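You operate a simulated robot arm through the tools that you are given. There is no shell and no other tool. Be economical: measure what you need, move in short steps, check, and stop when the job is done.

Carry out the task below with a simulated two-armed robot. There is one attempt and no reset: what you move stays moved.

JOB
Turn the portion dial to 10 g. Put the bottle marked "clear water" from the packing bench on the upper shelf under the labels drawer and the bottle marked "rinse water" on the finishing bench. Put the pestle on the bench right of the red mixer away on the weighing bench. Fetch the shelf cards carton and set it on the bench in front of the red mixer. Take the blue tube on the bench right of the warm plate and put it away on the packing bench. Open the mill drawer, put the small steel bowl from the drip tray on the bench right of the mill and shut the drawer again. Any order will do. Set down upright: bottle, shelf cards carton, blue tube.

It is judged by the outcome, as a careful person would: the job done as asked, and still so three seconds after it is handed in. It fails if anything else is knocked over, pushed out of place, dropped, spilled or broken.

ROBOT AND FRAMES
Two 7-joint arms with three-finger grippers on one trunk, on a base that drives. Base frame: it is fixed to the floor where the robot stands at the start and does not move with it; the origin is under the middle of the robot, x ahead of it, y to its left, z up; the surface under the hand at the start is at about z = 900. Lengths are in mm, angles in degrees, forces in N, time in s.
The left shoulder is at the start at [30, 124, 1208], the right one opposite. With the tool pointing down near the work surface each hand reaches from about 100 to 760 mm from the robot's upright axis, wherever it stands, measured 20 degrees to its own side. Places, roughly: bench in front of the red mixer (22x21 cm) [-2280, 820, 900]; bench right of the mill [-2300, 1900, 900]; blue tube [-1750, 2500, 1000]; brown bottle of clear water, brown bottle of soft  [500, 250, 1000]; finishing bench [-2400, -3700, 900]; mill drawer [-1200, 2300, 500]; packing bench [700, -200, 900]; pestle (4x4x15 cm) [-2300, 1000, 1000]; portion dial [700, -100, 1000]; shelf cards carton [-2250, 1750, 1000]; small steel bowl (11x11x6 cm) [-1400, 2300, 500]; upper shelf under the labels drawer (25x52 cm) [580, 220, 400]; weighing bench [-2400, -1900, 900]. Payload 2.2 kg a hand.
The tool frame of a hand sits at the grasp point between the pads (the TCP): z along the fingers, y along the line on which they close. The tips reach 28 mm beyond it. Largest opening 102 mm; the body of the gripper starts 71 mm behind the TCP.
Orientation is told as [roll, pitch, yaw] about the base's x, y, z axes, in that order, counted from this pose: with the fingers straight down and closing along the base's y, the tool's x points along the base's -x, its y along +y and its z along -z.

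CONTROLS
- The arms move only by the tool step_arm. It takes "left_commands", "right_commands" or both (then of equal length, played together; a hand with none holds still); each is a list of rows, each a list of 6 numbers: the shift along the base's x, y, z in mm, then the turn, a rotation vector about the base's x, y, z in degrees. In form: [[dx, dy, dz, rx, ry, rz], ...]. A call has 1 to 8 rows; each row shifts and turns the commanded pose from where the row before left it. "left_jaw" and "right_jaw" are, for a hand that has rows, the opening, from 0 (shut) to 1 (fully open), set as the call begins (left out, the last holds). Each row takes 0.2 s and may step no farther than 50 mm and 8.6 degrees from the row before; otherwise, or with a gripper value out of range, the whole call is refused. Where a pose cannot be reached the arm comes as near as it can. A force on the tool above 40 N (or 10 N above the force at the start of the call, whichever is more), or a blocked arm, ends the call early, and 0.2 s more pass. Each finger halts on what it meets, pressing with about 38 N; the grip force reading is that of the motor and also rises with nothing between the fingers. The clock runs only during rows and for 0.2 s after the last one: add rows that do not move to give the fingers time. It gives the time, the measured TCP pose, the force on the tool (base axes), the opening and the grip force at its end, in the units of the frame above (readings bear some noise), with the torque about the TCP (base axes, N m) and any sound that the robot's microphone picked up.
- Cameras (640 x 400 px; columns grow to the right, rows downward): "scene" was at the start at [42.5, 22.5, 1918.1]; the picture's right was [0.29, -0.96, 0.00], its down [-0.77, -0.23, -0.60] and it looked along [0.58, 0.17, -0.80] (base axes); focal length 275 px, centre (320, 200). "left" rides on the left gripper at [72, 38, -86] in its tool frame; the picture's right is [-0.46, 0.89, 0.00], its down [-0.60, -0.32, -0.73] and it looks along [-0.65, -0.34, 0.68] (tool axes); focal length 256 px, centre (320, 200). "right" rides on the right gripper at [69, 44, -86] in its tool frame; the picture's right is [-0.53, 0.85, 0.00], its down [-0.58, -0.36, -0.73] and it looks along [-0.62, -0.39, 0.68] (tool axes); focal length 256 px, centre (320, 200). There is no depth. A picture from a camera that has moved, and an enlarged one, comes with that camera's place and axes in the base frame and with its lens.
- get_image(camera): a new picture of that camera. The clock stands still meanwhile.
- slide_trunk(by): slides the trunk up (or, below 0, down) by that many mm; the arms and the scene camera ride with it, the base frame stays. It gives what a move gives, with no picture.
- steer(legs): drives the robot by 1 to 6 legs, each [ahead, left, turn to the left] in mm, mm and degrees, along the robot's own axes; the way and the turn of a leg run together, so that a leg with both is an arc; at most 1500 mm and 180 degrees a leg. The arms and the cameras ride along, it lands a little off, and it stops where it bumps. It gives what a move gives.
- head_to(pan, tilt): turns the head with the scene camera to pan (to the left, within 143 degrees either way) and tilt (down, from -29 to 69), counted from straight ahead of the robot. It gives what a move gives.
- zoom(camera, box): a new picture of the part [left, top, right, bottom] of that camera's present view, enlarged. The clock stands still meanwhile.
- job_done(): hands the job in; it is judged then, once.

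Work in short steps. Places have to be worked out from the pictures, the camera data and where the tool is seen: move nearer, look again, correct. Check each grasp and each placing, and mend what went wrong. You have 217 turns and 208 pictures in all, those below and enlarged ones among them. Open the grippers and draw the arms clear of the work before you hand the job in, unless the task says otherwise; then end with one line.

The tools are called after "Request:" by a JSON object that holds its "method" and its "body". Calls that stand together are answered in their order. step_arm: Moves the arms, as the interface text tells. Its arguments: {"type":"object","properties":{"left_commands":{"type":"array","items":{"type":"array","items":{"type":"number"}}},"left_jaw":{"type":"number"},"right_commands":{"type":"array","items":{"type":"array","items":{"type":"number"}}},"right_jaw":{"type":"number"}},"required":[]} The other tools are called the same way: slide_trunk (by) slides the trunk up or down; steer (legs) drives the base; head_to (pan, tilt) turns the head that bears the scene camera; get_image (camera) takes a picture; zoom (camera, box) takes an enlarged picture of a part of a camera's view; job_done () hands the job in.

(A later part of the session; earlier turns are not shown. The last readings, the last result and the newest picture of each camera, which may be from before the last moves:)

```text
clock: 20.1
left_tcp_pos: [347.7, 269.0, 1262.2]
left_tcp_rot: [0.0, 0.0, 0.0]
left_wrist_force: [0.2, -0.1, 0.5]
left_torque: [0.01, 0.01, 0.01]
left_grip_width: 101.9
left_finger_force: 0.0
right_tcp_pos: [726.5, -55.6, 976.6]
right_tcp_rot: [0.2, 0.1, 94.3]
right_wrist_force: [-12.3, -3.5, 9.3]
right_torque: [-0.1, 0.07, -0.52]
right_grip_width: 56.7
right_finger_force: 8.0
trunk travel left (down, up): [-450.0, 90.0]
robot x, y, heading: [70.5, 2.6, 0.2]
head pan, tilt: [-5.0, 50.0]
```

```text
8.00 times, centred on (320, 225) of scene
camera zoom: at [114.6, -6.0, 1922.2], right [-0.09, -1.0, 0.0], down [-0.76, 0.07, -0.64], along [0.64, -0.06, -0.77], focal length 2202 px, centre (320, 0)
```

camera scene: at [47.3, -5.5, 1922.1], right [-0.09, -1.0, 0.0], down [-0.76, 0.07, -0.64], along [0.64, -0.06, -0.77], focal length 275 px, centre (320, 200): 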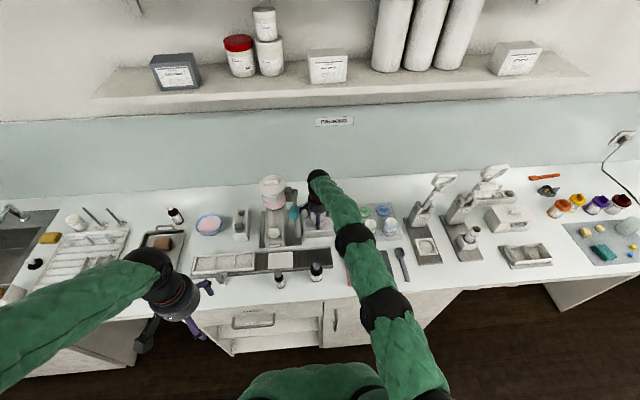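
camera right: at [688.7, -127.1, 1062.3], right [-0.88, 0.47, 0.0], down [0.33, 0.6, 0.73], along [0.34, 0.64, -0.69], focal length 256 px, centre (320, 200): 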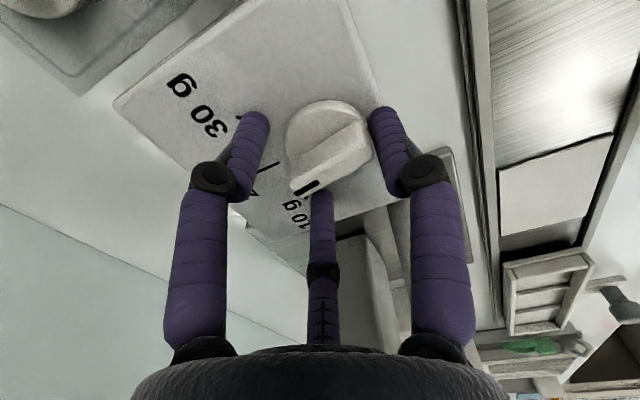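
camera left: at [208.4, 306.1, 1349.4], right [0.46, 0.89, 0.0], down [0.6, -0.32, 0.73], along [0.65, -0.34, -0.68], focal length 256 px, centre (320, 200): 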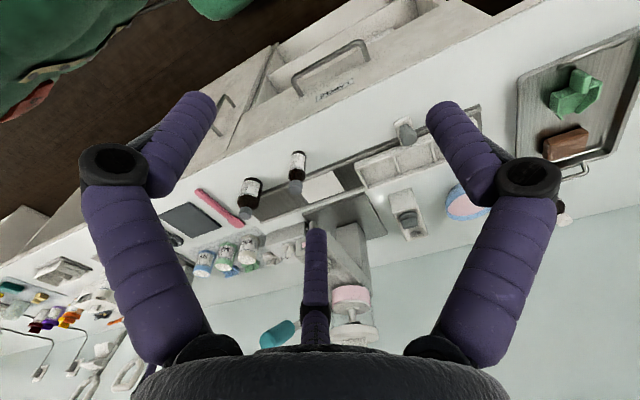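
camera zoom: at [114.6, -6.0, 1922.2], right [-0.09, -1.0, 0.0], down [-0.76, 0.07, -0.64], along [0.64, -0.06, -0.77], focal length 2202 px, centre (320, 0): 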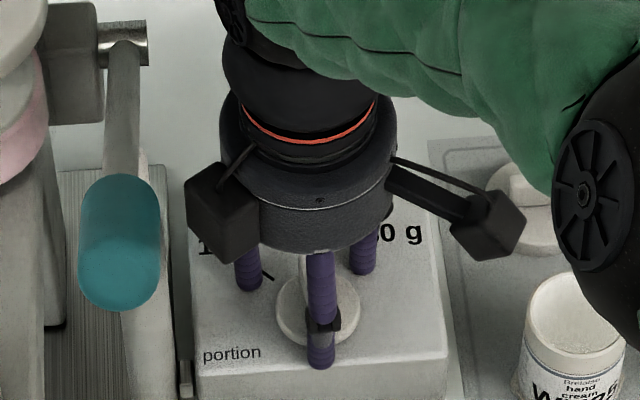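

The bar is now near straight-ahead; the box did not shift. Continue turning another 40°.

Request:
{"method": "step_arm", "body": {"right_commands": [[0, 0, 0, 0, 0, 8], [0, 0, 0, 0, 0, 8], [0, 0, 0, 0, 0, 8], [0, 0, 0, 0, 0, 8], [0, 0, 0, 0, 0, 6]]}}

Request:
{"method": "get_image", "body": {"camera": "right"}}

Request:
{"method": "zoom", "body": {"camera": "scene", "box": [280, 200, 360, 250]}}

```text
clock: 21.4
left_tcp_pos: [348.7, 268.8, 1262.1]
left_tcp_rot: [0.0, -0.1, 0.1]
left_wrist_force: [-0.6, 0.2, -0.3]
left_torque: [0.01, 0.0, 0.01]
left_grip_width: 102.0
left_finger_force: 0.1
right_tcp_pos: [728.1, -53.8, 975.5]
right_tcp_rot: [0.3, 0.1, 132.2]
right_wrist_force: [-13.2, -4.7, 7.4]
right_torque: [0.11, 0.48, -0.17]
right_grip_width: 58.7
right_finger_force: 9.0
trunk travel left (down, up): [-450.0, 90.0]
robot x, y, heading: [69.1, -1.2, 0.1]
head pan, tilt: [-5.0, 50.0]
```

```text
166 pictures are left
camera right: at [741.9, -135.8, 1062.0], right [-0.98, -0.17, 0.0], down [-0.12, 0.67, 0.73], along [-0.13, 0.72, -0.68], focal length 256 px, centre (320, 200)
```

right: 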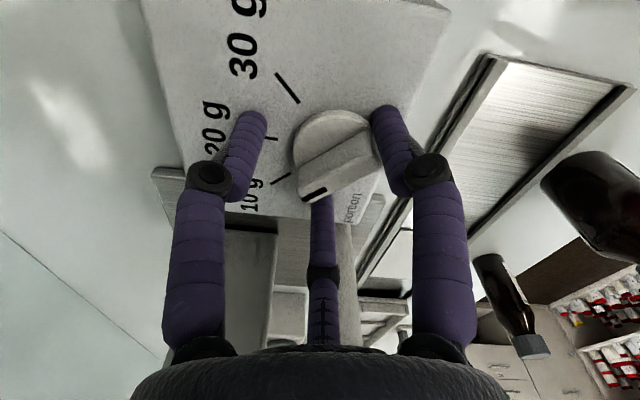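

```text
8.00 times, centred on (320, 225) of scene
camera zoom: at [115.1, -6.8, 1922.2], right [-0.09, -1.0, 0.0], down [-0.76, 0.07, -0.64], along [0.64, -0.05, -0.77], focal length 2202 px, centre (320, 0)
```

zoom: 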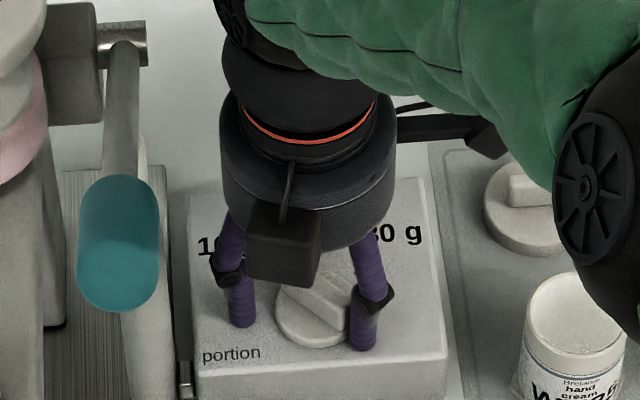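

The pointer seems to line up with 10 g. Release, rise and back off right to check.

Request:
{"method": "step_arm", "body": {"right_commands": [[0, 0, 0, 0, 0, 0], [0, 0, 0, 0, 0, 0], [0, 0, 30, 0, 0, 0], [0, -20, 25, 0, 0, 0], [-10, -45, 0, 0, 0, -8], [-30, -30, 20, 0, 0, -8], [-30, -30, 20, 0, 0, -8], [-30, 0, 30, 0, 0, -8]], "right_jaw": 0.75}}

Request:
{"method": "zoom", "body": {"camera": "scene", "box": [280, 200, 360, 250]}}

```text
clock: 23.1
left_tcp_pos: [347.6, 270.2, 1261.5]
left_tcp_rot: [0.1, -0.2, 0.1]
left_wrist_force: [-1.0, 1.4, -0.5]
left_torque: [0.0, -0.04, 0.0]
left_grip_width: 102.2
left_finger_force: 0.0
right_tcp_pos: [627.1, -177.9, 1101.7]
right_tcp_rot: [0.2, 0.1, 100.0]
right_wrist_force: [0.4, 0.7, 0.5]
right_torque: [-0.04, -0.04, 0.0]
right_grip_width: 76.7
right_finger_force: 0.1
trunk travel left (down, up): [-450.0, 90.0]
robot x, y, heading: [69.9, 3.4, 0.2]
head pan, tilt: [-5.0, 50.0]
```

```text
8.00 times, centred on (320, 225) of scene
camera zoom: at [115.3, -4.3, 1922.2], right [-0.09, -1.0, 0.0], down [-0.76, 0.07, -0.64], along [0.64, -0.06, -0.77], focal length 2202 px, centre (320, 0)
```

zoom: 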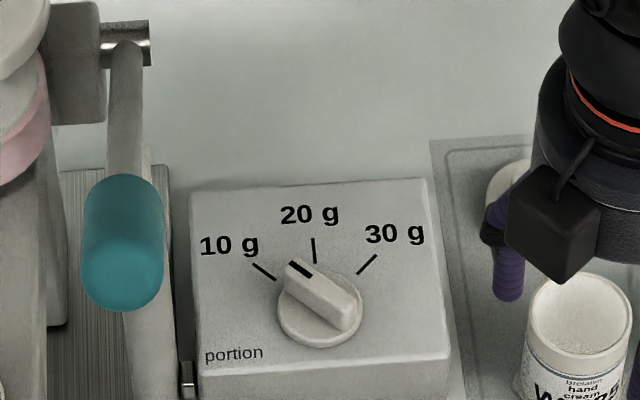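

Close. I zoom in strongly to measure the residual angle.

Request:
{"method": "zoom", "body": {"camera": "scene", "box": [304, 222, 336, 246]}}

```text
16.00 times, centred on (320, 234) of scene
camera zoom: at [115.3, -4.3, 1922.2], right [-0.09, -1.0, 0.0], down [-0.76, 0.07, -0.64], along [0.64, -0.06, -0.77], focal length 4404 px, centre (320, -344)
```

zoom: 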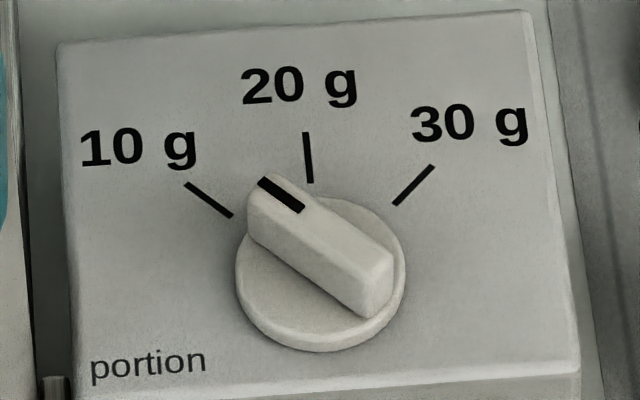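

The dial is within about 2° of the 10 g mark: done. Now I check clearance ahead of the base before moving to the clear-water bottle.

Request:
{"method": "step_arm", "body": {"right_commands": [[-40, 0, 30, 0, 0, -8], [-40, 0, 30, 0, 0, -8], [-40, 0, 30, 0, 0, -8], [-40, 0, 10, 0, 0, -8], [-40, 0, 0, 0, 0, -8], [-40, 0, 0, 0, 0, -8], [-30, 0, 0, 0, 0, -8], [0, 0, 0, 0, 0, -8]], "right_jaw": 1}}

Request:
{"method": "head_to", "body": {"pan": 0, "tilt": 69}}

Request:
{"method": "get_image", "body": {"camera": "scene"}}

```text
clock: 24.9
left_tcp_pos: [351.2, 267.6, 1262.7]
left_tcp_rot: [0.0, -0.1, 0.1]
left_wrist_force: [0.4, -0.4, 0.4]
left_torque: [0.02, 0.02, 0.02]
left_grip_width: 102.2
left_finger_force: 0.1
right_tcp_pos: [358.8, -179.2, 1200.3]
right_tcp_rot: [0.3, 0.1, 35.9]
right_wrist_force: [0.3, -0.6, 0.2]
right_torque: [0.02, 0.02, 0.0]
right_grip_width: 101.9
right_finger_force: 0.0
trunk travel left (down, up): [-450.0, 90.0]
robot x, y, heading: [73.2, 0.7, 0.0]
head pan, tilt: [-5.0, 50.0]
```

```text
clock: 25.8
left_tcp_pos: [350.1, 269.7, 1262.0]
left_tcp_rot: [0.0, 0.0, 0.1]
left_wrist_force: [-0.9, 0.1, -0.1]
left_torque: [-0.02, -0.01, 0.01]
left_grip_width: 102.0
left_finger_force: 0.0
right_tcp_pos: [359.2, -179.5, 1199.3]
right_tcp_rot: [0.1, 0.1, 36.1]
right_wrist_force: [-0.3, 0.2, -0.8]
right_torque: [0.02, -0.03, 0.0]
right_grip_width: 102.2
right_finger_force: 0.0
trunk travel left (down, up): [-450.0, 90.0]
robot x, y, heading: [70.2, 2.6, 0.1]
head pan, tilt: [0.0, 68.8]
```

```text
162 pictures are left
camera scene: at [96.9, 1.1, 1900.2], right [0.0, -1.0, 0.0], down [-0.93, 0.0, -0.36], along [0.36, 0.0, -0.93], focal length 275 px, centre (320, 200)
```

scene: 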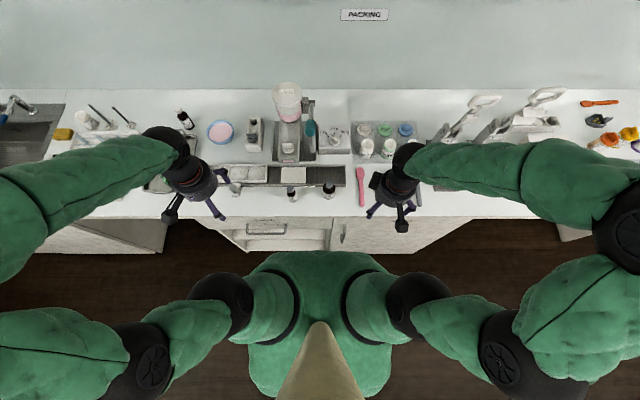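

Torso clears the bench well. I drive 400 mm left so the left shoulder faces the clear-water bottle.

Request:
{"method": "steer", "body": {"legs": [[0, 400, 0]]}}

Request:
{"method": "head_to", "body": {"pan": 8, "tilt": 45}}

Request:
{"method": "get_image", "body": {"camera": "scene"}}

```text
clock: 28.3
left_tcp_pos: [349.2, 670.9, 1262.0]
left_tcp_rot: [0.1, 0.0, 0.2]
left_wrist_force: [0.2, 0.0, 0.1]
left_torque: [-0.01, 0.0, -0.03]
left_grip_width: 102.1
left_finger_force: 0.0
right_tcp_pos: [358.8, 221.4, 1200.2]
right_tcp_rot: [0.2, 0.2, 36.2]
right_wrist_force: [0.3, 0.6, -0.9]
right_torque: [-0.01, 0.0, 0.0]
right_grip_width: 102.3
right_finger_force: 0.1
trunk travel left (down, up): [-450.0, 90.0]
robot x, y, heading: [69.1, 400.2, 0.4]
head pan, tilt: [0.0, 68.8]
```

```text
clock: 29.1
left_tcp_pos: [349.2, 669.1, 1261.6]
left_tcp_rot: [-0.1, 0.0, 0.2]
left_wrist_force: [-0.4, -0.6, -0.2]
left_torque: [0.06, 0.0, -0.01]
left_grip_width: 102.1
left_finger_force: 0.0
right_tcp_pos: [358.5, 219.7, 1199.2]
right_tcp_rot: [0.3, 0.1, 36.2]
right_wrist_force: [0.1, -0.3, 0.0]
right_torque: [-0.04, 0.02, -0.05]
right_grip_width: 102.3
right_finger_force: 0.0
trunk travel left (down, up): [-450.0, 90.0]
robot x, y, heading: [69.3, 396.2, 0.2]
head pan, tilt: [8.0, 45.0]
```

```text
161 pictures are left
camera scene: at [120.8, 412.0, 1929.0], right [0.14, -0.99, 0.0], down [-0.7, -0.1, -0.71], along [0.7, 0.1, -0.71], focal length 275 px, centre (320, 200)
```

scene: 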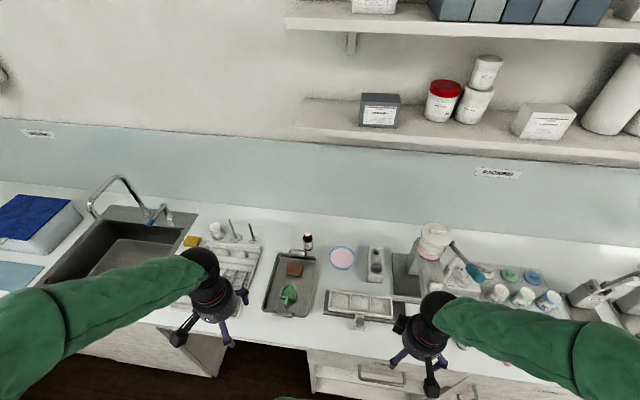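

Request:
{"method": "zoom", "body": {"camera": "scene", "box": [276, 220, 340, 260]}}

```text
10.00 times, centred on (308, 240) of scene
camera zoom: at [120.8, 412.0, 1929.0], right [0.14, -0.99, 0.0], down [-0.7, -0.1, -0.71], along [0.7, 0.1, -0.71], focal length 2752 px, centre (440, -200)
```

zoom: 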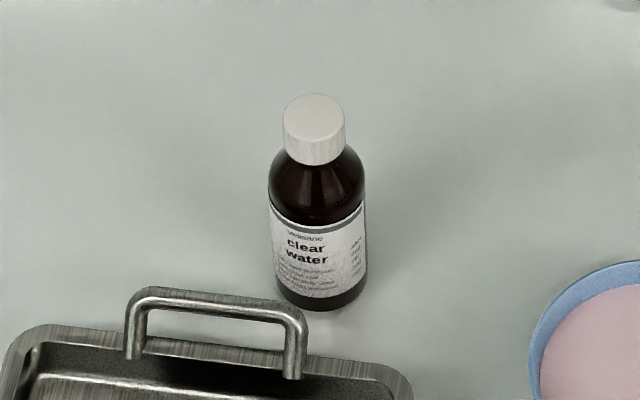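

The bottle stands at (823,566), top z≈1030, body Ø≈42. I bring the left hand in tilted 45° forward (also suits the shelf later), stopping behind and above it.

Request:
{"method": "step_arm", "body": {"left_commands": [[42, -12, -12, 0, -5.7, 0], [42, -12, -12, 0, -5.7, 0], [42, -12, -12, 0, -5.7, 0], [42, -12, -12, 0, -5.7, 0], [42, -12, -12, 0, -5.7, 0], [42, -12, -12, 0, -5.7, 0], [42, -16, -12, 0, -5.7, 0], [42, -15, -12, 0, -5.1, 0]], "left_jaw": 0.8}}

Request:
{"method": "get_image", "body": {"camera": "left"}}

Request:
{"method": "get_image", "body": {"camera": "scene"}}

```text
clock: 30.9
left_tcp_pos: [687.6, 565.8, 1164.1]
left_tcp_rot: [-0.1, -44.9, 0.2]
left_wrist_force: [1.9, 0.3, -0.1]
left_torque: [0.03, 0.06, -0.02]
left_grip_width: 81.3
left_finger_force: 0.1
right_tcp_pos: [361.5, 221.7, 1198.8]
right_tcp_rot: [0.3, 0.2, 36.2]
right_wrist_force: [1.3, 0.3, -1.0]
right_torque: [0.01, 0.05, -0.03]
right_grip_width: 102.1
right_finger_force: 0.0
trunk travel left (down, up): [-450.0, 90.0]
robot x, y, heading: [71.8, 397.0, 0.2]
head pan, tilt: [8.0, 45.0]
```

```text
159 pictures are left
camera left: at [574.7, 602.9, 1176.0], right [0.33, 0.89, 0.33], down [-0.09, -0.32, 0.94], along [0.94, -0.34, -0.02], focal length 256 px, centre (320, 200)
```

left: 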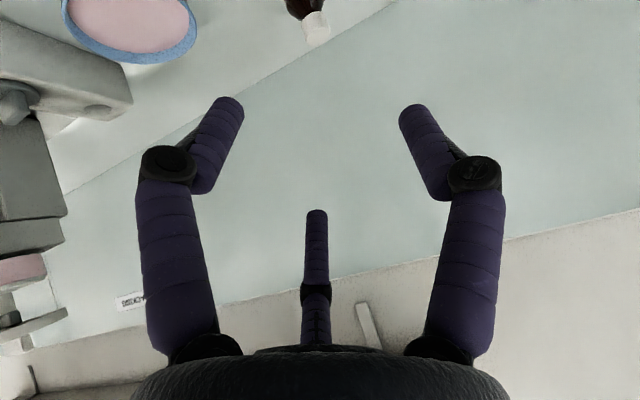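

```text
158 pictures are left
camera scene: at [124.1, 412.4, 1928.9], right [0.14, -0.99, 0.0], down [-0.7, -0.1, -0.71], along [0.7, 0.1, -0.71], focal length 275 px, centre (320, 200)
```

scene: 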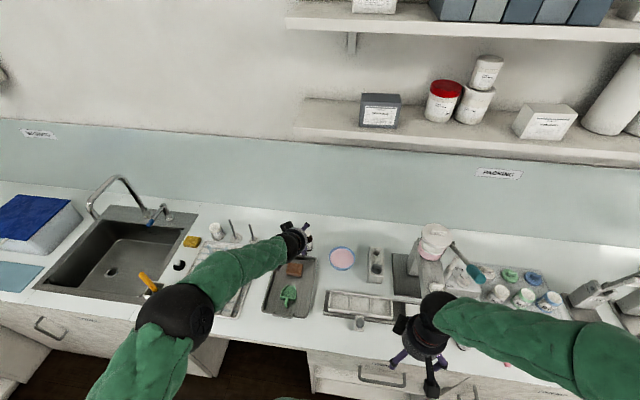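

Posture good. I lower to the line of approach, then advance along the tool axis part way.

Request:
{"method": "step_arm", "body": {"left_commands": [[14, 0, -45, 0, 0, 0], [15, 0, -45, 0, 0, 0], [20, 0, -20, 0, 0, 0], [20, 0, -20, 0, 0, 0], [15, 0, -15, 0, 0, 0]]}}

Request:
{"method": "get_image", "body": {"camera": "left"}}

Request:
{"method": "zoom", "body": {"camera": "scene", "box": [260, 205, 340, 255]}}

```text
clock: 32.1
left_tcp_pos: [769.5, 565.5, 1022.4]
left_tcp_rot: [-0.1, -45.0, 0.3]
left_wrist_force: [-0.3, 0.1, 0.9]
left_torque: [0.01, 0.04, -0.03]
left_grip_width: 81.4
left_finger_force: 0.2
right_tcp_pos: [359.4, 220.7, 1199.5]
right_tcp_rot: [0.1, 0.1, 36.1]
right_wrist_force: [-0.4, 1.1, 0.3]
right_torque: [-0.01, 0.02, -0.02]
right_grip_width: 101.9
right_finger_force: 0.0
trunk travel left (down, up): [-450.0, 90.0]
robot x, y, heading: [67.1, 401.0, 0.1]
head pan, tilt: [8.0, 45.0]
```

```text
157 pictures are left
camera left: at [656.4, 603.8, 1032.7], right [0.33, 0.89, 0.33], down [-0.09, -0.32, 0.94], along [0.94, -0.34, -0.02], focal length 256 px, centre (320, 200)
```

left: 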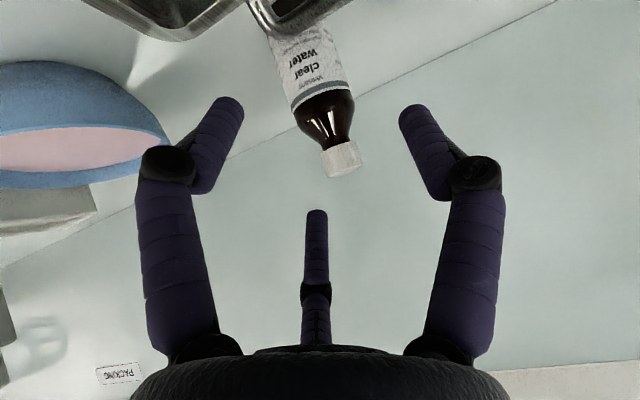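

```text
8.00 times, centred on (300, 230) of scene
camera zoom: at [121.2, 412.8, 1929.0], right [0.14, -0.99, 0.0], down [-0.7, -0.1, -0.71], along [0.7, 0.1, -0.71], focal length 2202 px, centre (480, -40)
```

zoom: 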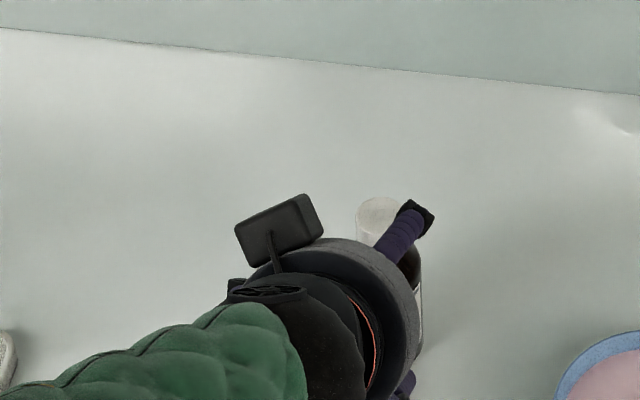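

The bottle sits between the fingers. I open fully and advance the last 54 mm along the tool axis.

Request:
{"method": "step_arm", "body": {"left_commands": [[0, -1, 0, 0, 0, 0], [14, 0, -14, 0, 0, 0], [14, 0, -14, 0, 0, 0], [14, 0, -14, 0, 0, 0], [11, 0, -11, 0, 0, 0]], "left_jaw": 1}}

Request:
{"method": "get_image", "body": {"camera": "left"}}

Request:
{"method": "zoom", "body": {"camera": "scene", "box": [270, 220, 350, 270]}}

```text
clock: 33.4
left_tcp_pos: [822.6, 565.5, 966.6]
left_tcp_rot: [-0.2, -45.0, 0.2]
left_wrist_force: [-0.5, -0.2, 0.5]
left_torque: [0.0, 0.02, 0.05]
left_grip_width: 102.0
left_finger_force: 0.0
right_tcp_pos: [358.7, 220.1, 1199.2]
right_tcp_rot: [0.3, 0.1, 36.1]
right_wrist_force: [0.3, -0.2, 0.3]
right_torque: [0.01, 0.01, 0.0]
right_grip_width: 102.1
right_finger_force: 0.0
trunk travel left (down, up): [-450.0, 90.0]
robot x, y, heading: [65.7, 401.1, 0.1]
head pan, tilt: [8.0, 45.0]
```

```text
155 pictures are left
camera left: at [709.5, 602.5, 977.2], right [0.33, 0.89, 0.33], down [-0.09, -0.32, 0.94], along [0.94, -0.34, -0.02], focal length 256 px, centre (320, 200)
```

left: 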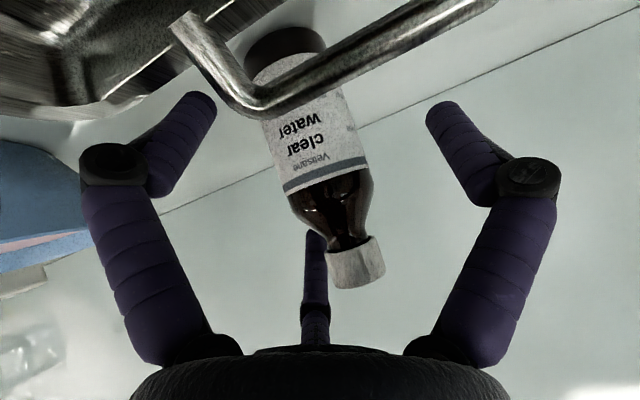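

```text
8.00 times, centred on (310, 245) of scene
camera zoom: at [121.6, 412.8, 1929.0], right [0.14, -0.99, 0.0], down [-0.7, -0.1, -0.71], along [0.7, 0.1, -0.71], focal length 2202 px, centre (400, -160)
```

zoom: 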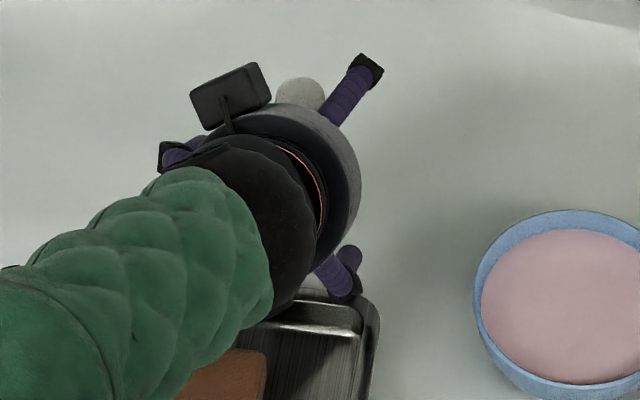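

No contact. The bottle is well between the fingers; close the left jaw.

Request:
{"method": "step_arm", "body": {"left_commands": [[0, 0, 0, 0, 0, 0], [0, 0, 0, 0, 0, 0], [0, 0, 0, 0, 0, 0], [0, 0, 0, 0, 0, 0]], "left_jaw": 0.3}}

Request:
{"method": "get_image", "body": {"camera": "left"}}

```text
clock: 34.4
left_tcp_pos: [821.3, 565.0, 966.7]
left_tcp_rot: [-0.2, -45.1, 0.2]
left_wrist_force: [0.0, -1.3, 3.2]
left_torque: [-0.07, -0.04, 0.01]
left_grip_width: 51.1
left_finger_force: 38.3
right_tcp_pos: [359.1, 220.6, 1199.9]
right_tcp_rot: [0.2, 0.1, 36.1]
right_wrist_force: [0.5, -1.0, -0.2]
right_torque: [0.02, -0.02, 0.02]
right_grip_width: 101.8
right_finger_force: 0.0
trunk travel left (down, up): [-450.0, 90.0]
robot x, y, heading: [67.5, 401.9, -0.1]
head pan, tilt: [8.0, 45.0]
```

```text
153 pictures are left
camera left: at [709.2, 602.5, 978.2], right [0.33, 0.89, 0.33], down [-0.09, -0.32, 0.94], along [0.94, -0.34, -0.02], focal length 256 px, centre (320, 200)
```

left: 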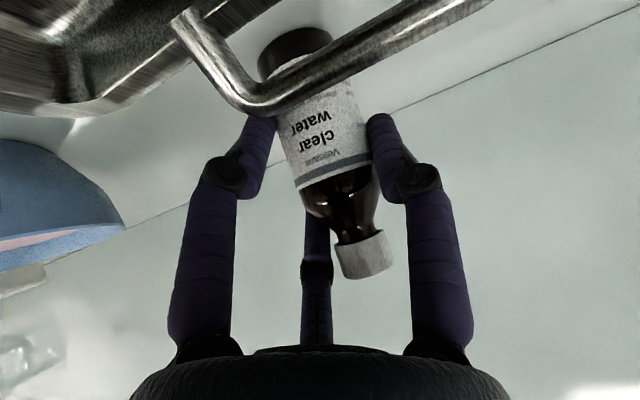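

Gripped (51 mm, 38 N). Lift straight up.

Request:
{"method": "step_arm", "body": {"left_commands": [[0, 0, 15, 0, 0, 0], [0, 0, 35, 0, 0, 0], [0, 0, 45, 0, 0, 0], [-20, 0, 40, 0, 0, 0]]}}

Request:
{"method": "get_image", "body": {"camera": "left"}}

Request:
{"method": "get_image", "body": {"camera": "scene"}}

```text
clock: 35.4
left_tcp_pos: [799.7, 562.9, 1104.5]
left_tcp_rot: [-0.1, -45.1, 0.1]
left_wrist_force: [-0.8, -0.1, -2.7]
left_torque: [0.0, -0.08, 0.04]
left_grip_width: 51.2
left_finger_force: 37.8
right_tcp_pos: [356.6, 222.0, 1199.2]
right_tcp_rot: [0.2, 0.0, 36.2]
right_wrist_force: [-0.2, 0.5, -0.5]
right_torque: [0.01, -0.03, 0.02]
right_grip_width: 102.1
right_finger_force: 0.1
trunk travel left (down, up): [-450.0, 90.0]
robot x, y, heading: [68.9, 398.8, 0.5]
head pan, tilt: [8.0, 45.0]
```

```text
152 pictures are left
camera left: at [687.4, 600.2, 1114.7], right [0.33, 0.89, 0.33], down [-0.09, -0.32, 0.94], along [0.94, -0.34, -0.02], focal length 256 px, centre (320, 200)
```

left: 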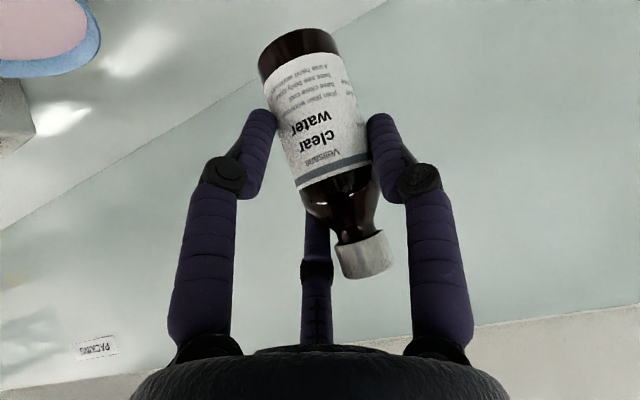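

```text
151 pictures are left
camera scene: at [117.7, 412.7, 1929.1], right [0.14, -0.99, 0.0], down [-0.7, -0.1, -0.71], along [0.7, 0.1, -0.71], focal length 275 px, centre (320, 200)
```

scene: 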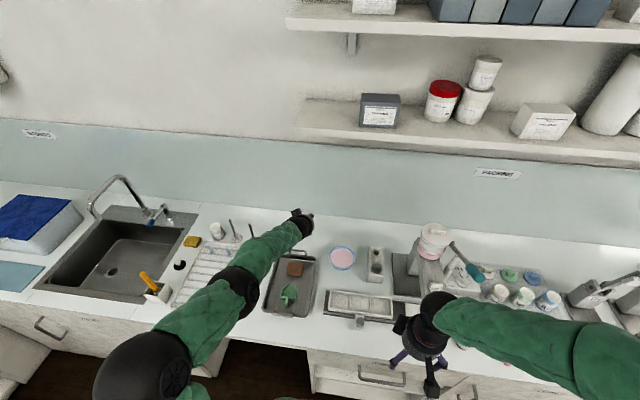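

Held upright. I retract the hand to a carrying pose, then back off from the bench.

Request:
{"method": "step_arm", "body": {"left_commands": [[-45, 0, 10, 0, 0, 0], [-47, 0, 5, 0, 0, 0], [-48, 0, 5, 0, 0, 0], [-48, 0, 0, 0, 0, 0], [-48, 0, 0, 0, 0, 0], [-48, 0, 0, 0, 0, 0], [-40, 0, 0, 0, 0, 0]]}}

Request:
{"method": "steer", "body": {"legs": [[-400, -300, 0]]}}

Request:
{"method": "slide_trunk", "body": {"by": -440}}

Request:
{"method": "head_to", "body": {"pan": 5, "tilt": 40}}

Request:
{"method": "get_image", "body": {"camera": "scene"}}

Request:
{"method": "get_image", "body": {"camera": "left"}}

```text
clock: 37.0
left_tcp_pos: [474.8, 565.6, 1123.4]
left_tcp_rot: [-0.2, -45.1, 0.2]
left_wrist_force: [0.7, -1.3, -1.6]
left_torque: [-0.03, 0.02, 0.01]
left_grip_width: 51.2
left_finger_force: 38.0
right_tcp_pos: [357.7, 220.6, 1200.2]
right_tcp_rot: [0.2, 0.1, 36.0]
right_wrist_force: [-0.1, 0.4, 0.0]
right_torque: [0.0, -0.05, 0.0]
right_grip_width: 102.0
right_finger_force: 0.1
trunk travel left (down, up): [-450.0, 90.0]
robot x, y, heading: [71.2, 399.4, 0.2]
head pan, tilt: [8.0, 45.0]
```

```text
clock: 39.9
left_tcp_pos: [76.0, 259.1, 1122.9]
left_tcp_rot: [-0.2, -45.1, 0.2]
left_wrist_force: [-0.1, 0.3, -0.9]
left_torque: [0.0, 0.04, -0.04]
left_grip_width: 51.0
left_finger_force: 38.1
right_tcp_pos: [-42.3, -85.0, 1199.0]
right_tcp_rot: [0.2, 0.1, 36.1]
right_wrist_force: [0.3, -0.7, -0.3]
right_torque: [0.0, -0.03, 0.03]
right_grip_width: 101.9
right_finger_force: 0.1
trunk travel left (down, up): [-450.0, 90.0]
robot x, y, heading: [-335.4, 93.8, 0.2]
head pan, tilt: [8.0, 45.0]
```

```text
refused: -440 is not a number from -400 to 400
```

```text
clock: 40.6
left_tcp_pos: [75.6, 259.9, 1122.4]
left_tcp_rot: [-0.1, -45.0, 0.2]
left_wrist_force: [-0.4, -1.2, -3.4]
left_torque: [-0.03, 0.05, 0.02]
left_grip_width: 51.1
left_finger_force: 38.2
right_tcp_pos: [-41.7, -85.3, 1199.8]
right_tcp_rot: [0.3, 0.1, 36.0]
right_wrist_force: [-0.6, 0.4, 0.1]
right_torque: [0.0, 0.01, 0.0]
right_grip_width: 101.9
right_finger_force: 0.0
trunk travel left (down, up): [-450.0, 90.0]
robot x, y, heading: [-330.4, 90.8, 0.3]
head pan, tilt: [5.0, 40.0]
```

```text
150 pictures are left
camera scene: at [-275.9, 102.8, 1936.3], right [0.09, -1.0, 0.0], down [-0.64, -0.06, -0.77], along [0.76, 0.07, -0.64], focal length 275 px, centre (320, 200)
```

scene: 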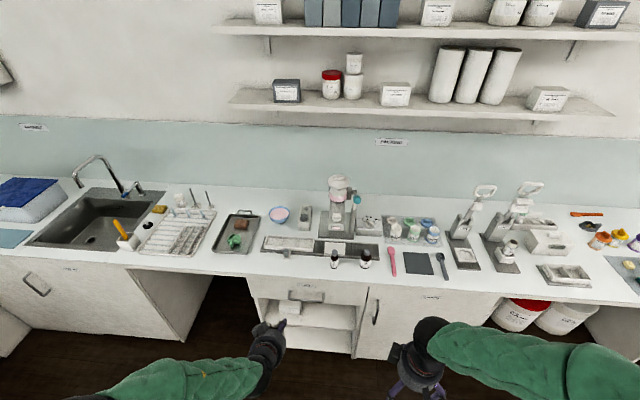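

```text
149 pictures are left
camera left: at [-36.4, 296.0, 1133.9], right [0.33, 0.89, 0.33], down [-0.09, -0.32, 0.94], along [0.94, -0.34, -0.02], focal length 256 px, centre (320, 200)
```

left: 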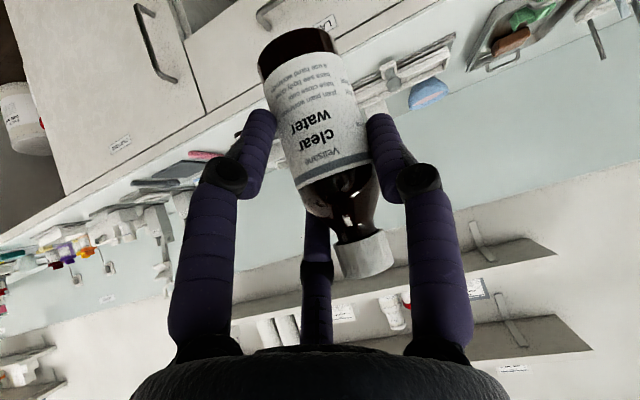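

Slide limit is 400 per call. I zoom on the shelf from here, then slide down 400.

Request:
{"method": "zoom", "body": {"camera": "scene", "box": [240, 250, 400, 360]}}

Request:
{"method": "slide_trunk", "body": {"by": -400}}

Request:
{"method": "head_to", "body": {"pan": 5, "tilt": 45}}

Request:
{"method": "get_image", "body": {"camera": "scene"}}

```text
3.64 times, centred on (320, 305) of scene
camera zoom: at [-275.9, 102.8, 1936.3], right [0.09, -1.0, 0.0], down [-0.64, -0.06, -0.77], along [0.76, 0.07, -0.64], focal length 1001 px, centre (320, -182)
```

zoom: 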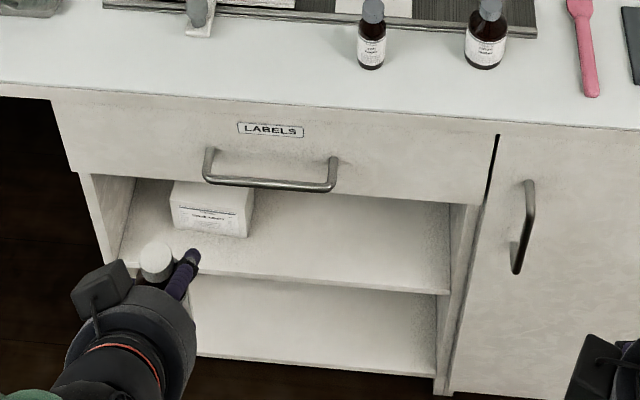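

```text
clock: 44.4
left_tcp_pos: [76.4, 259.5, 723.2]
left_tcp_rot: [-0.1, -45.1, 0.2]
left_wrist_force: [0.3, 0.1, -1.8]
left_torque: [-0.02, 0.04, -0.01]
left_grip_width: 50.8
left_finger_force: 37.8
right_tcp_pos: [-42.7, -85.5, 798.3]
right_tcp_rot: [0.2, 0.1, 36.0]
right_wrist_force: [0.1, -0.5, -0.3]
right_torque: [0.03, -0.01, -0.01]
right_grip_width: 101.9
right_finger_force: 0.0
trunk travel left (down, up): [-50.0, 490.0]
robot x, y, heading: [-332.4, 93.5, -0.2]
head pan, tilt: [5.0, 40.0]
```

```text
clock: 45.1
left_tcp_pos: [76.2, 258.3, 722.1]
left_tcp_rot: [-0.2, -45.1, 0.3]
left_wrist_force: [-0.1, -0.2, -0.7]
left_torque: [-0.01, 0.03, 0.02]
left_grip_width: 51.0
left_finger_force: 38.2
right_tcp_pos: [-41.6, -86.7, 799.4]
right_tcp_rot: [0.2, 0.1, 36.0]
right_wrist_force: [-0.1, -0.2, 0.6]
right_torque: [0.0, -0.03, -0.02]
right_grip_width: 102.1
right_finger_force: 0.0
trunk travel left (down, up): [-50.0, 490.0]
robot x, y, heading: [-330.6, 93.3, -0.1]
head pan, tilt: [5.0, 45.0]
```

```text
147 pictures are left
camera scene: at [-279.2, 102.8, 1529.1], right [0.09, -1.0, 0.0], down [-0.7, -0.06, -0.71], along [0.7, 0.06, -0.71], focal length 275 px, centre (320, 200)
```

scene: 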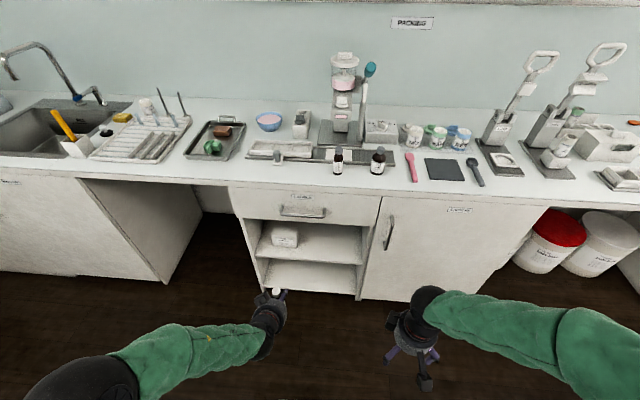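

The shelf has a box on its left; I'll put the bottle right of it. Zoom from this lower view for triangulating the shelf.

Request:
{"method": "zoom", "body": {"camera": "scene", "box": [220, 175, 400, 305]}}

```text
3.08 times, centred on (310, 240) of scene
camera zoom: at [-279.2, 102.8, 1529.1], right [0.09, -1.0, 0.0], down [-0.7, -0.06, -0.71], along [0.7, 0.06, -0.71], focal length 847 px, centre (351, 77)
```

zoom: 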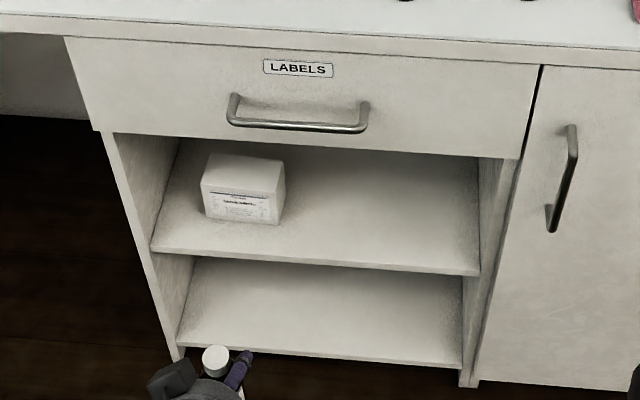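

Shelf surface lies around z≈350–380, front edge x≈465, opening top ≈690. I lower the hand in front of the bench and check it.

Request:
{"method": "slide_trunk", "body": {"by": -49}}

Request:
{"method": "step_arm", "body": {"left_commands": [[0, -9, -38, 0, 0, 0], [0, -9, -38, 0, 0, 0], [0, -9, -38, 0, 0, 0], [0, -9, -38, 0, 0, 0], [0, -9, -38, 0, 0, 0]]}}

Request:
{"method": "steer", "body": {"legs": [[100, -93, 0]]}}

Request:
{"method": "get_image", "body": {"camera": "left"}}

Request:
{"method": "get_image", "body": {"camera": "scene"}}

```text
clock: 46.0
left_tcp_pos: [76.4, 260.5, 674.4]
left_tcp_rot: [-0.2, -45.0, 0.2]
left_wrist_force: [-0.2, -0.1, -2.7]
left_torque: [-0.05, 0.03, -0.01]
left_grip_width: 51.1
left_finger_force: 37.7
right_tcp_pos: [-41.8, -84.8, 749.7]
right_tcp_rot: [0.1, 0.2, 36.1]
right_wrist_force: [0.0, 0.2, 0.8]
right_torque: [0.04, 0.0, -0.02]
right_grip_width: 102.2
right_finger_force: 0.0
trunk travel left (down, up): [-1.0, 539.0]
robot x, y, heading: [-330.8, 97.3, -0.0]
head pan, tilt: [5.0, 45.0]
```

```text
clock: 47.2
left_tcp_pos: [81.5, 192.0, 493.6]
left_tcp_rot: [0.3, -44.9, 0.2]
left_wrist_force: [-0.3, -0.5, -1.4]
left_torque: [0.01, 0.05, -0.01]
left_grip_width: 50.9
left_finger_force: 38.0
left hand out of reach, approached as far as the arm can: row 3, 4, 5
right_tcp_pos: [-41.5, -84.7, 750.6]
right_tcp_rot: [0.1, 0.2, 36.0]
right_wrist_force: [0.0, -0.1, 0.1]
right_torque: [0.01, -0.01, -0.03]
right_grip_width: 102.0
right_finger_force: 0.0
trunk travel left (down, up): [-1.0, 539.0]
robot x, y, heading: [-329.3, 95.8, -0.2]
head pan, tilt: [5.0, 45.0]
```

```text
clock: 48.5
left_tcp_pos: [181.3, 98.1, 494.3]
left_tcp_rot: [0.2, -44.7, 0.0]
left_wrist_force: [0.5, 0.0, -1.6]
left_torque: [0.0, 0.03, 0.0]
left_grip_width: 51.1
left_finger_force: 37.9
right_tcp_pos: [57.7, -176.9, 749.0]
right_tcp_rot: [0.3, 0.2, 36.1]
right_wrist_force: [0.0, -0.5, -0.8]
right_torque: [-0.03, -0.02, -0.01]
right_grip_width: 102.1
right_finger_force: 0.1
trunk travel left (down, up): [-1.0, 539.0]
robot x, y, heading: [-230.0, -0.4, 0.1]
head pan, tilt: [5.0, 45.0]
```

```text
145 pictures are left
camera left: at [67.9, 134.8, 505.1], right [0.32, 0.89, 0.33], down [-0.08, -0.32, 0.94], along [0.94, -0.33, -0.03], focal length 256 px, centre (320, 200)
```

left: 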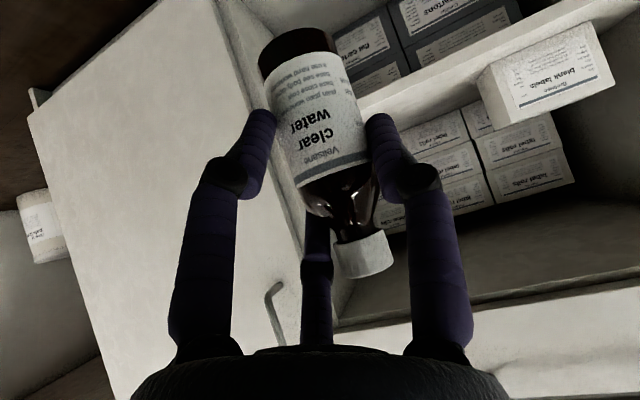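

```text
144 pictures are left
camera scene: at [-178.9, 9.6, 1480.0], right [0.09, -1.0, 0.0], down [-0.7, -0.06, -0.71], along [0.7, 0.06, -0.71], focal length 275 px, centre (320, 200)
```

scene: 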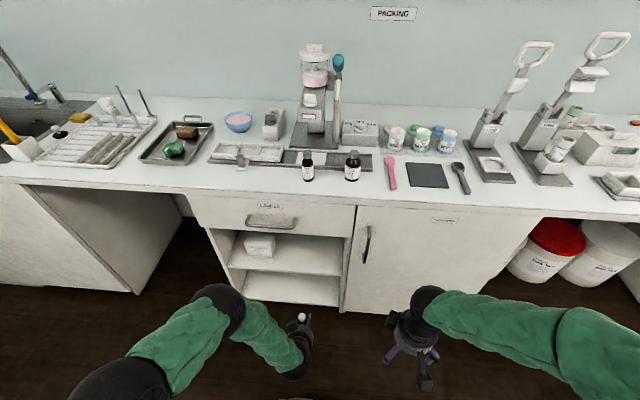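

The shelf's back half holds label boxes, so the bottle must go on the front strip. I zoom to measure.

Request:
{"method": "zoom", "body": {"camera": "left", "box": [340, 0, 640, 200]}}

Request:
{"method": "zoom", "body": {"camera": "scene", "box": [190, 190, 370, 310]}}

```text
2.00 times, centred on (490, 100) of left
camera zoom: at [67.9, 134.8, 505.1], right [0.32, 0.89, 0.33], down [-0.08, -0.32, 0.94], along [0.94, -0.33, -0.03], focal length 512 px, centre (-20, 400)
```

zoom: 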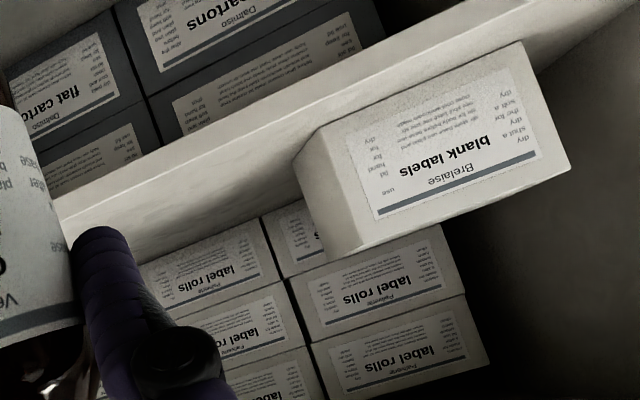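

```text
3.33 times, centred on (280, 250) of scene
camera zoom: at [-178.9, 9.6, 1480.0], right [0.09, -1.0, 0.0], down [-0.7, -0.06, -0.71], along [0.7, 0.06, -0.71], focal length 917 px, centre (453, 33)
```

zoom: 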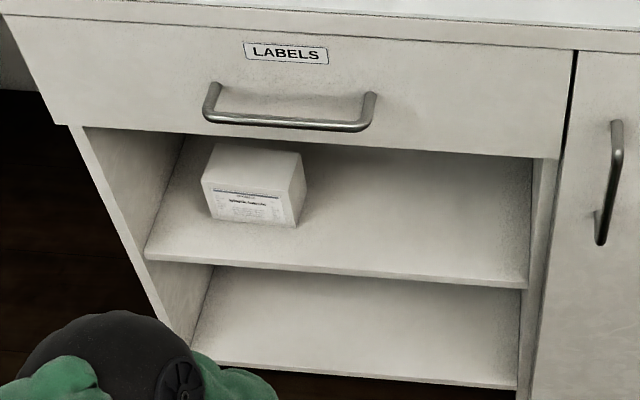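

Free shelf floor is visible to x≈660, so x≈540, y≈105 is a good spot. Drive ahead 180, hand stays just outside the front.

Request:
{"method": "steer", "body": {"legs": [[170, 0, 0]]}}

Request:
{"method": "step_arm", "body": {"left_commands": [[30, 4, -4, -0.2, 0, 0], [30, 0, -5, 0, 0, 0], [30, 0, -5, 0, 0, 0], [30, 0, 0, 0, 0, 0]]}}

Request:
{"method": "get_image", "body": {"camera": "scene"}}

Request:
{"method": "get_image", "body": {"camera": "left"}}

```text
clock: 49.9
left_tcp_pos: [350.4, 99.5, 493.4]
left_tcp_rot: [0.2, -44.8, 0.3]
left_wrist_force: [-0.4, 0.6, -1.9]
left_torque: [-0.01, 0.04, 0.01]
left_grip_width: 50.9
left_finger_force: 37.8
right_tcp_pos: [229.2, -177.0, 749.9]
right_tcp_rot: [0.4, 0.1, 36.2]
right_wrist_force: [-0.1, 0.4, -0.3]
right_torque: [0.04, 0.0, 0.01]
right_grip_width: 102.0
right_finger_force: 0.0
trunk travel left (down, up): [-1.0, 539.0]
robot x, y, heading: [-63.0, 3.2, 0.2]
head pan, tilt: [5.0, 45.0]
```

```text
clock: 50.9
left_tcp_pos: [468.2, 103.2, 479.9]
left_tcp_rot: [0.0, -44.8, 0.5]
left_wrist_force: [0.8, -0.6, -1.5]
left_torque: [-0.01, 0.03, -0.03]
left_grip_width: 50.7
left_finger_force: 37.9
right_tcp_pos: [228.4, -176.1, 750.1]
right_tcp_rot: [0.2, 0.1, 36.1]
right_wrist_force: [-0.6, 0.1, 0.1]
right_torque: [0.02, 0.03, 0.03]
right_grip_width: 102.0
right_finger_force: 0.0
trunk travel left (down, up): [-1.0, 539.0]
robot x, y, heading: [-59.7, 2.2, 0.3]
head pan, tilt: [5.0, 45.0]
```

```text
141 pictures are left
camera scene: at [-8.7, 10.5, 1480.0], right [0.09, -1.0, 0.0], down [-0.7, -0.06, -0.71], along [0.7, 0.06, -0.71], focal length 275 px, centre (320, 200)
```

scene: 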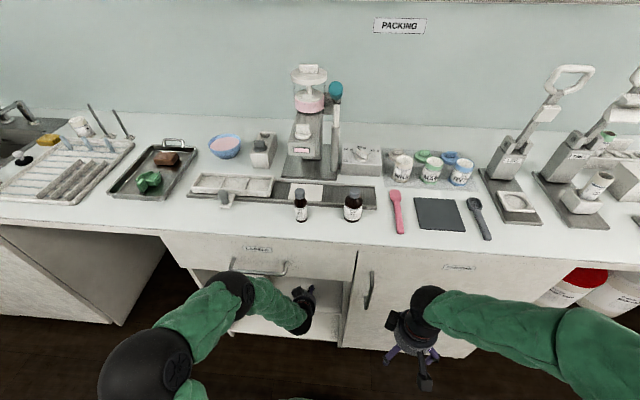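

```text
140 pictures are left
camera left: at [355.8, 139.6, 491.7], right [0.32, 0.89, 0.33], down [-0.08, -0.32, 0.94], along [0.94, -0.33, -0.03], focal length 256 px, centre (320, 200)
```

left: 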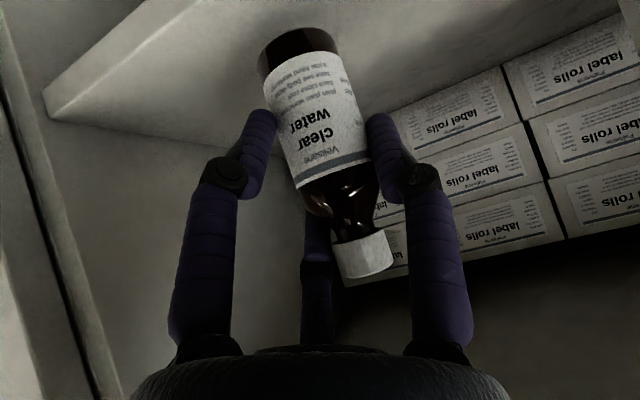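

The left elbow is close to the drawer front, so I back the base 130 mm and extend the arm more instead.

Request:
{"method": "steer", "body": {"legs": [[-130, 0, 0]]}}

Request:
{"method": "step_arm", "body": {"left_commands": [[35, 0, 0, 0, 0, 0], [35, 0, 0, 0, 0, 0], [35, 0, 0, 0, 0, 0], [35, 0, 0, 0, 0, 0], [30, 0, -5, 0, 0, 0]]}}

Request:
{"method": "get_image", "body": {"camera": "scene"}}

```text
clock: 52.2
left_tcp_pos: [336.6, 102.8, 479.5]
left_tcp_rot: [0.0, -44.8, 0.7]
left_wrist_force: [0.0, -0.1, -2.0]
left_torque: [-0.01, 0.0, -0.02]
left_grip_width: 50.8
left_finger_force: 38.2
right_tcp_pos: [98.1, -177.2, 749.7]
right_tcp_rot: [0.2, 0.1, 36.2]
right_wrist_force: [0.7, -0.4, -0.1]
right_torque: [0.01, 0.0, 0.01]
right_grip_width: 101.9
right_finger_force: 0.1
trunk travel left (down, up): [-1.0, 539.0]
robot x, y, heading: [-189.5, -1.5, 0.1]
head pan, tilt: [5.0, 45.0]
```

```text
clock: 53.4
left_tcp_pos: [506.4, 102.4, 475.0]
left_tcp_rot: [-0.2, -44.7, 0.5]
left_wrist_force: [0.4, -0.1, -2.1]
left_torque: [0.0, 0.03, 0.0]
left_grip_width: 50.5
left_finger_force: 38.3
right_tcp_pos: [99.1, -177.6, 750.0]
right_tcp_rot: [0.4, 0.0, 36.3]
right_wrist_force: [-0.1, 0.5, 0.0]
right_torque: [-0.01, -0.01, -0.01]
right_grip_width: 101.9
right_finger_force: 0.1
trunk travel left (down, up): [-1.0, 539.0]
robot x, y, heading: [-194.0, 0.4, 0.3]
head pan, tilt: [5.0, 45.0]
```

```text
139 pictures are left
camera scene: at [-139.4, 10.0, 1480.0], right [0.09, -1.0, 0.0], down [-0.7, -0.07, -0.71], along [0.7, 0.07, -0.71], focal length 275 px, centre (320, 200)
```

scene: 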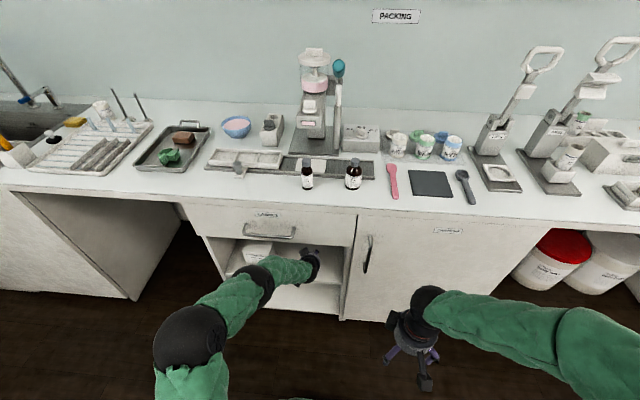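

Elbow is clear now. Move in 35 mm more and lower gently.

Request:
{"method": "step_arm", "body": {"left_commands": [[20, 0, 0, 0, 0, 0], [15, 0, 0, 0, 0, 0], [0, 0, -10, 0, 0, 0], [0, 0, -8, 0, 0, 0]]}}

Request:
{"method": "get_image", "body": {"camera": "left"}}

Request:
{"method": "zoom", "body": {"camera": "scene", "box": [230, 220, 370, 310]}}

```text
clock: 54.4
left_tcp_pos: [543.1, 103.0, 459.2]
left_tcp_rot: [0.0, -45.0, 0.5]
left_wrist_force: [-2.2, -0.1, 7.0]
left_torque: [-0.04, 0.19, 0.0]
left_grip_width: 50.8
left_finger_force: 38.0
right_tcp_pos: [98.0, -177.1, 749.9]
right_tcp_rot: [0.1, 0.2, 36.4]
right_wrist_force: [1.2, 0.8, 0.7]
right_torque: [-0.01, 0.02, 0.01]
right_grip_width: 102.4
right_finger_force: 0.1
trunk travel left (down, up): [-1.0, 539.0]
robot x, y, heading: [-194.2, 3.6, 0.2]
head pan, tilt: [5.0, 45.0]
```

```text
138 pictures are left
camera left: at [430.5, 139.8, 470.1], right [0.32, 0.89, 0.33], down [-0.09, -0.32, 0.94], along [0.94, -0.33, -0.03], focal length 256 px, centre (320, 200)
```

left: 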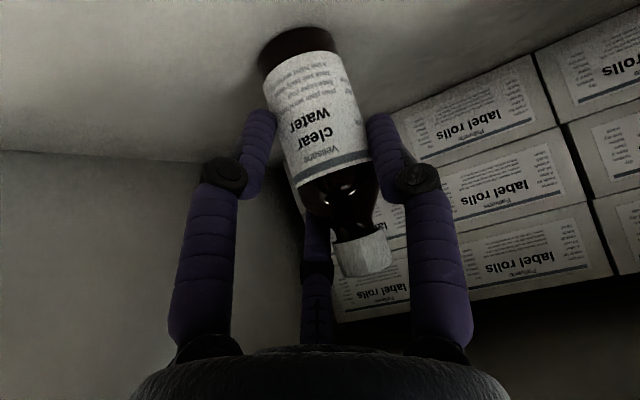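

```text
4.44 times, centred on (300, 265) of scene
camera zoom: at [-140.4, 9.8, 1480.2], right [0.09, -1.0, 0.0], down [-0.7, -0.07, -0.71], along [0.7, 0.07, -0.71], focal length 1223 px, centre (409, -89)
```

zoom: 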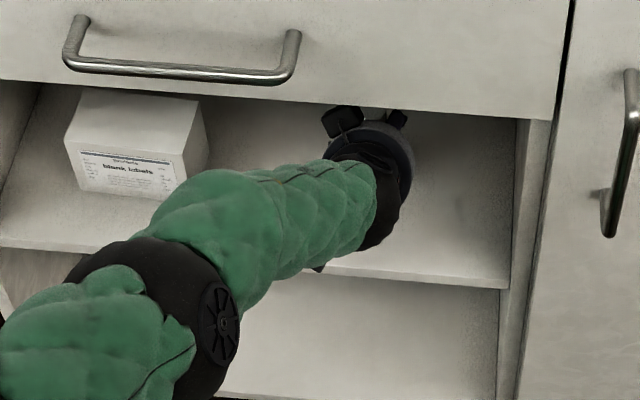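

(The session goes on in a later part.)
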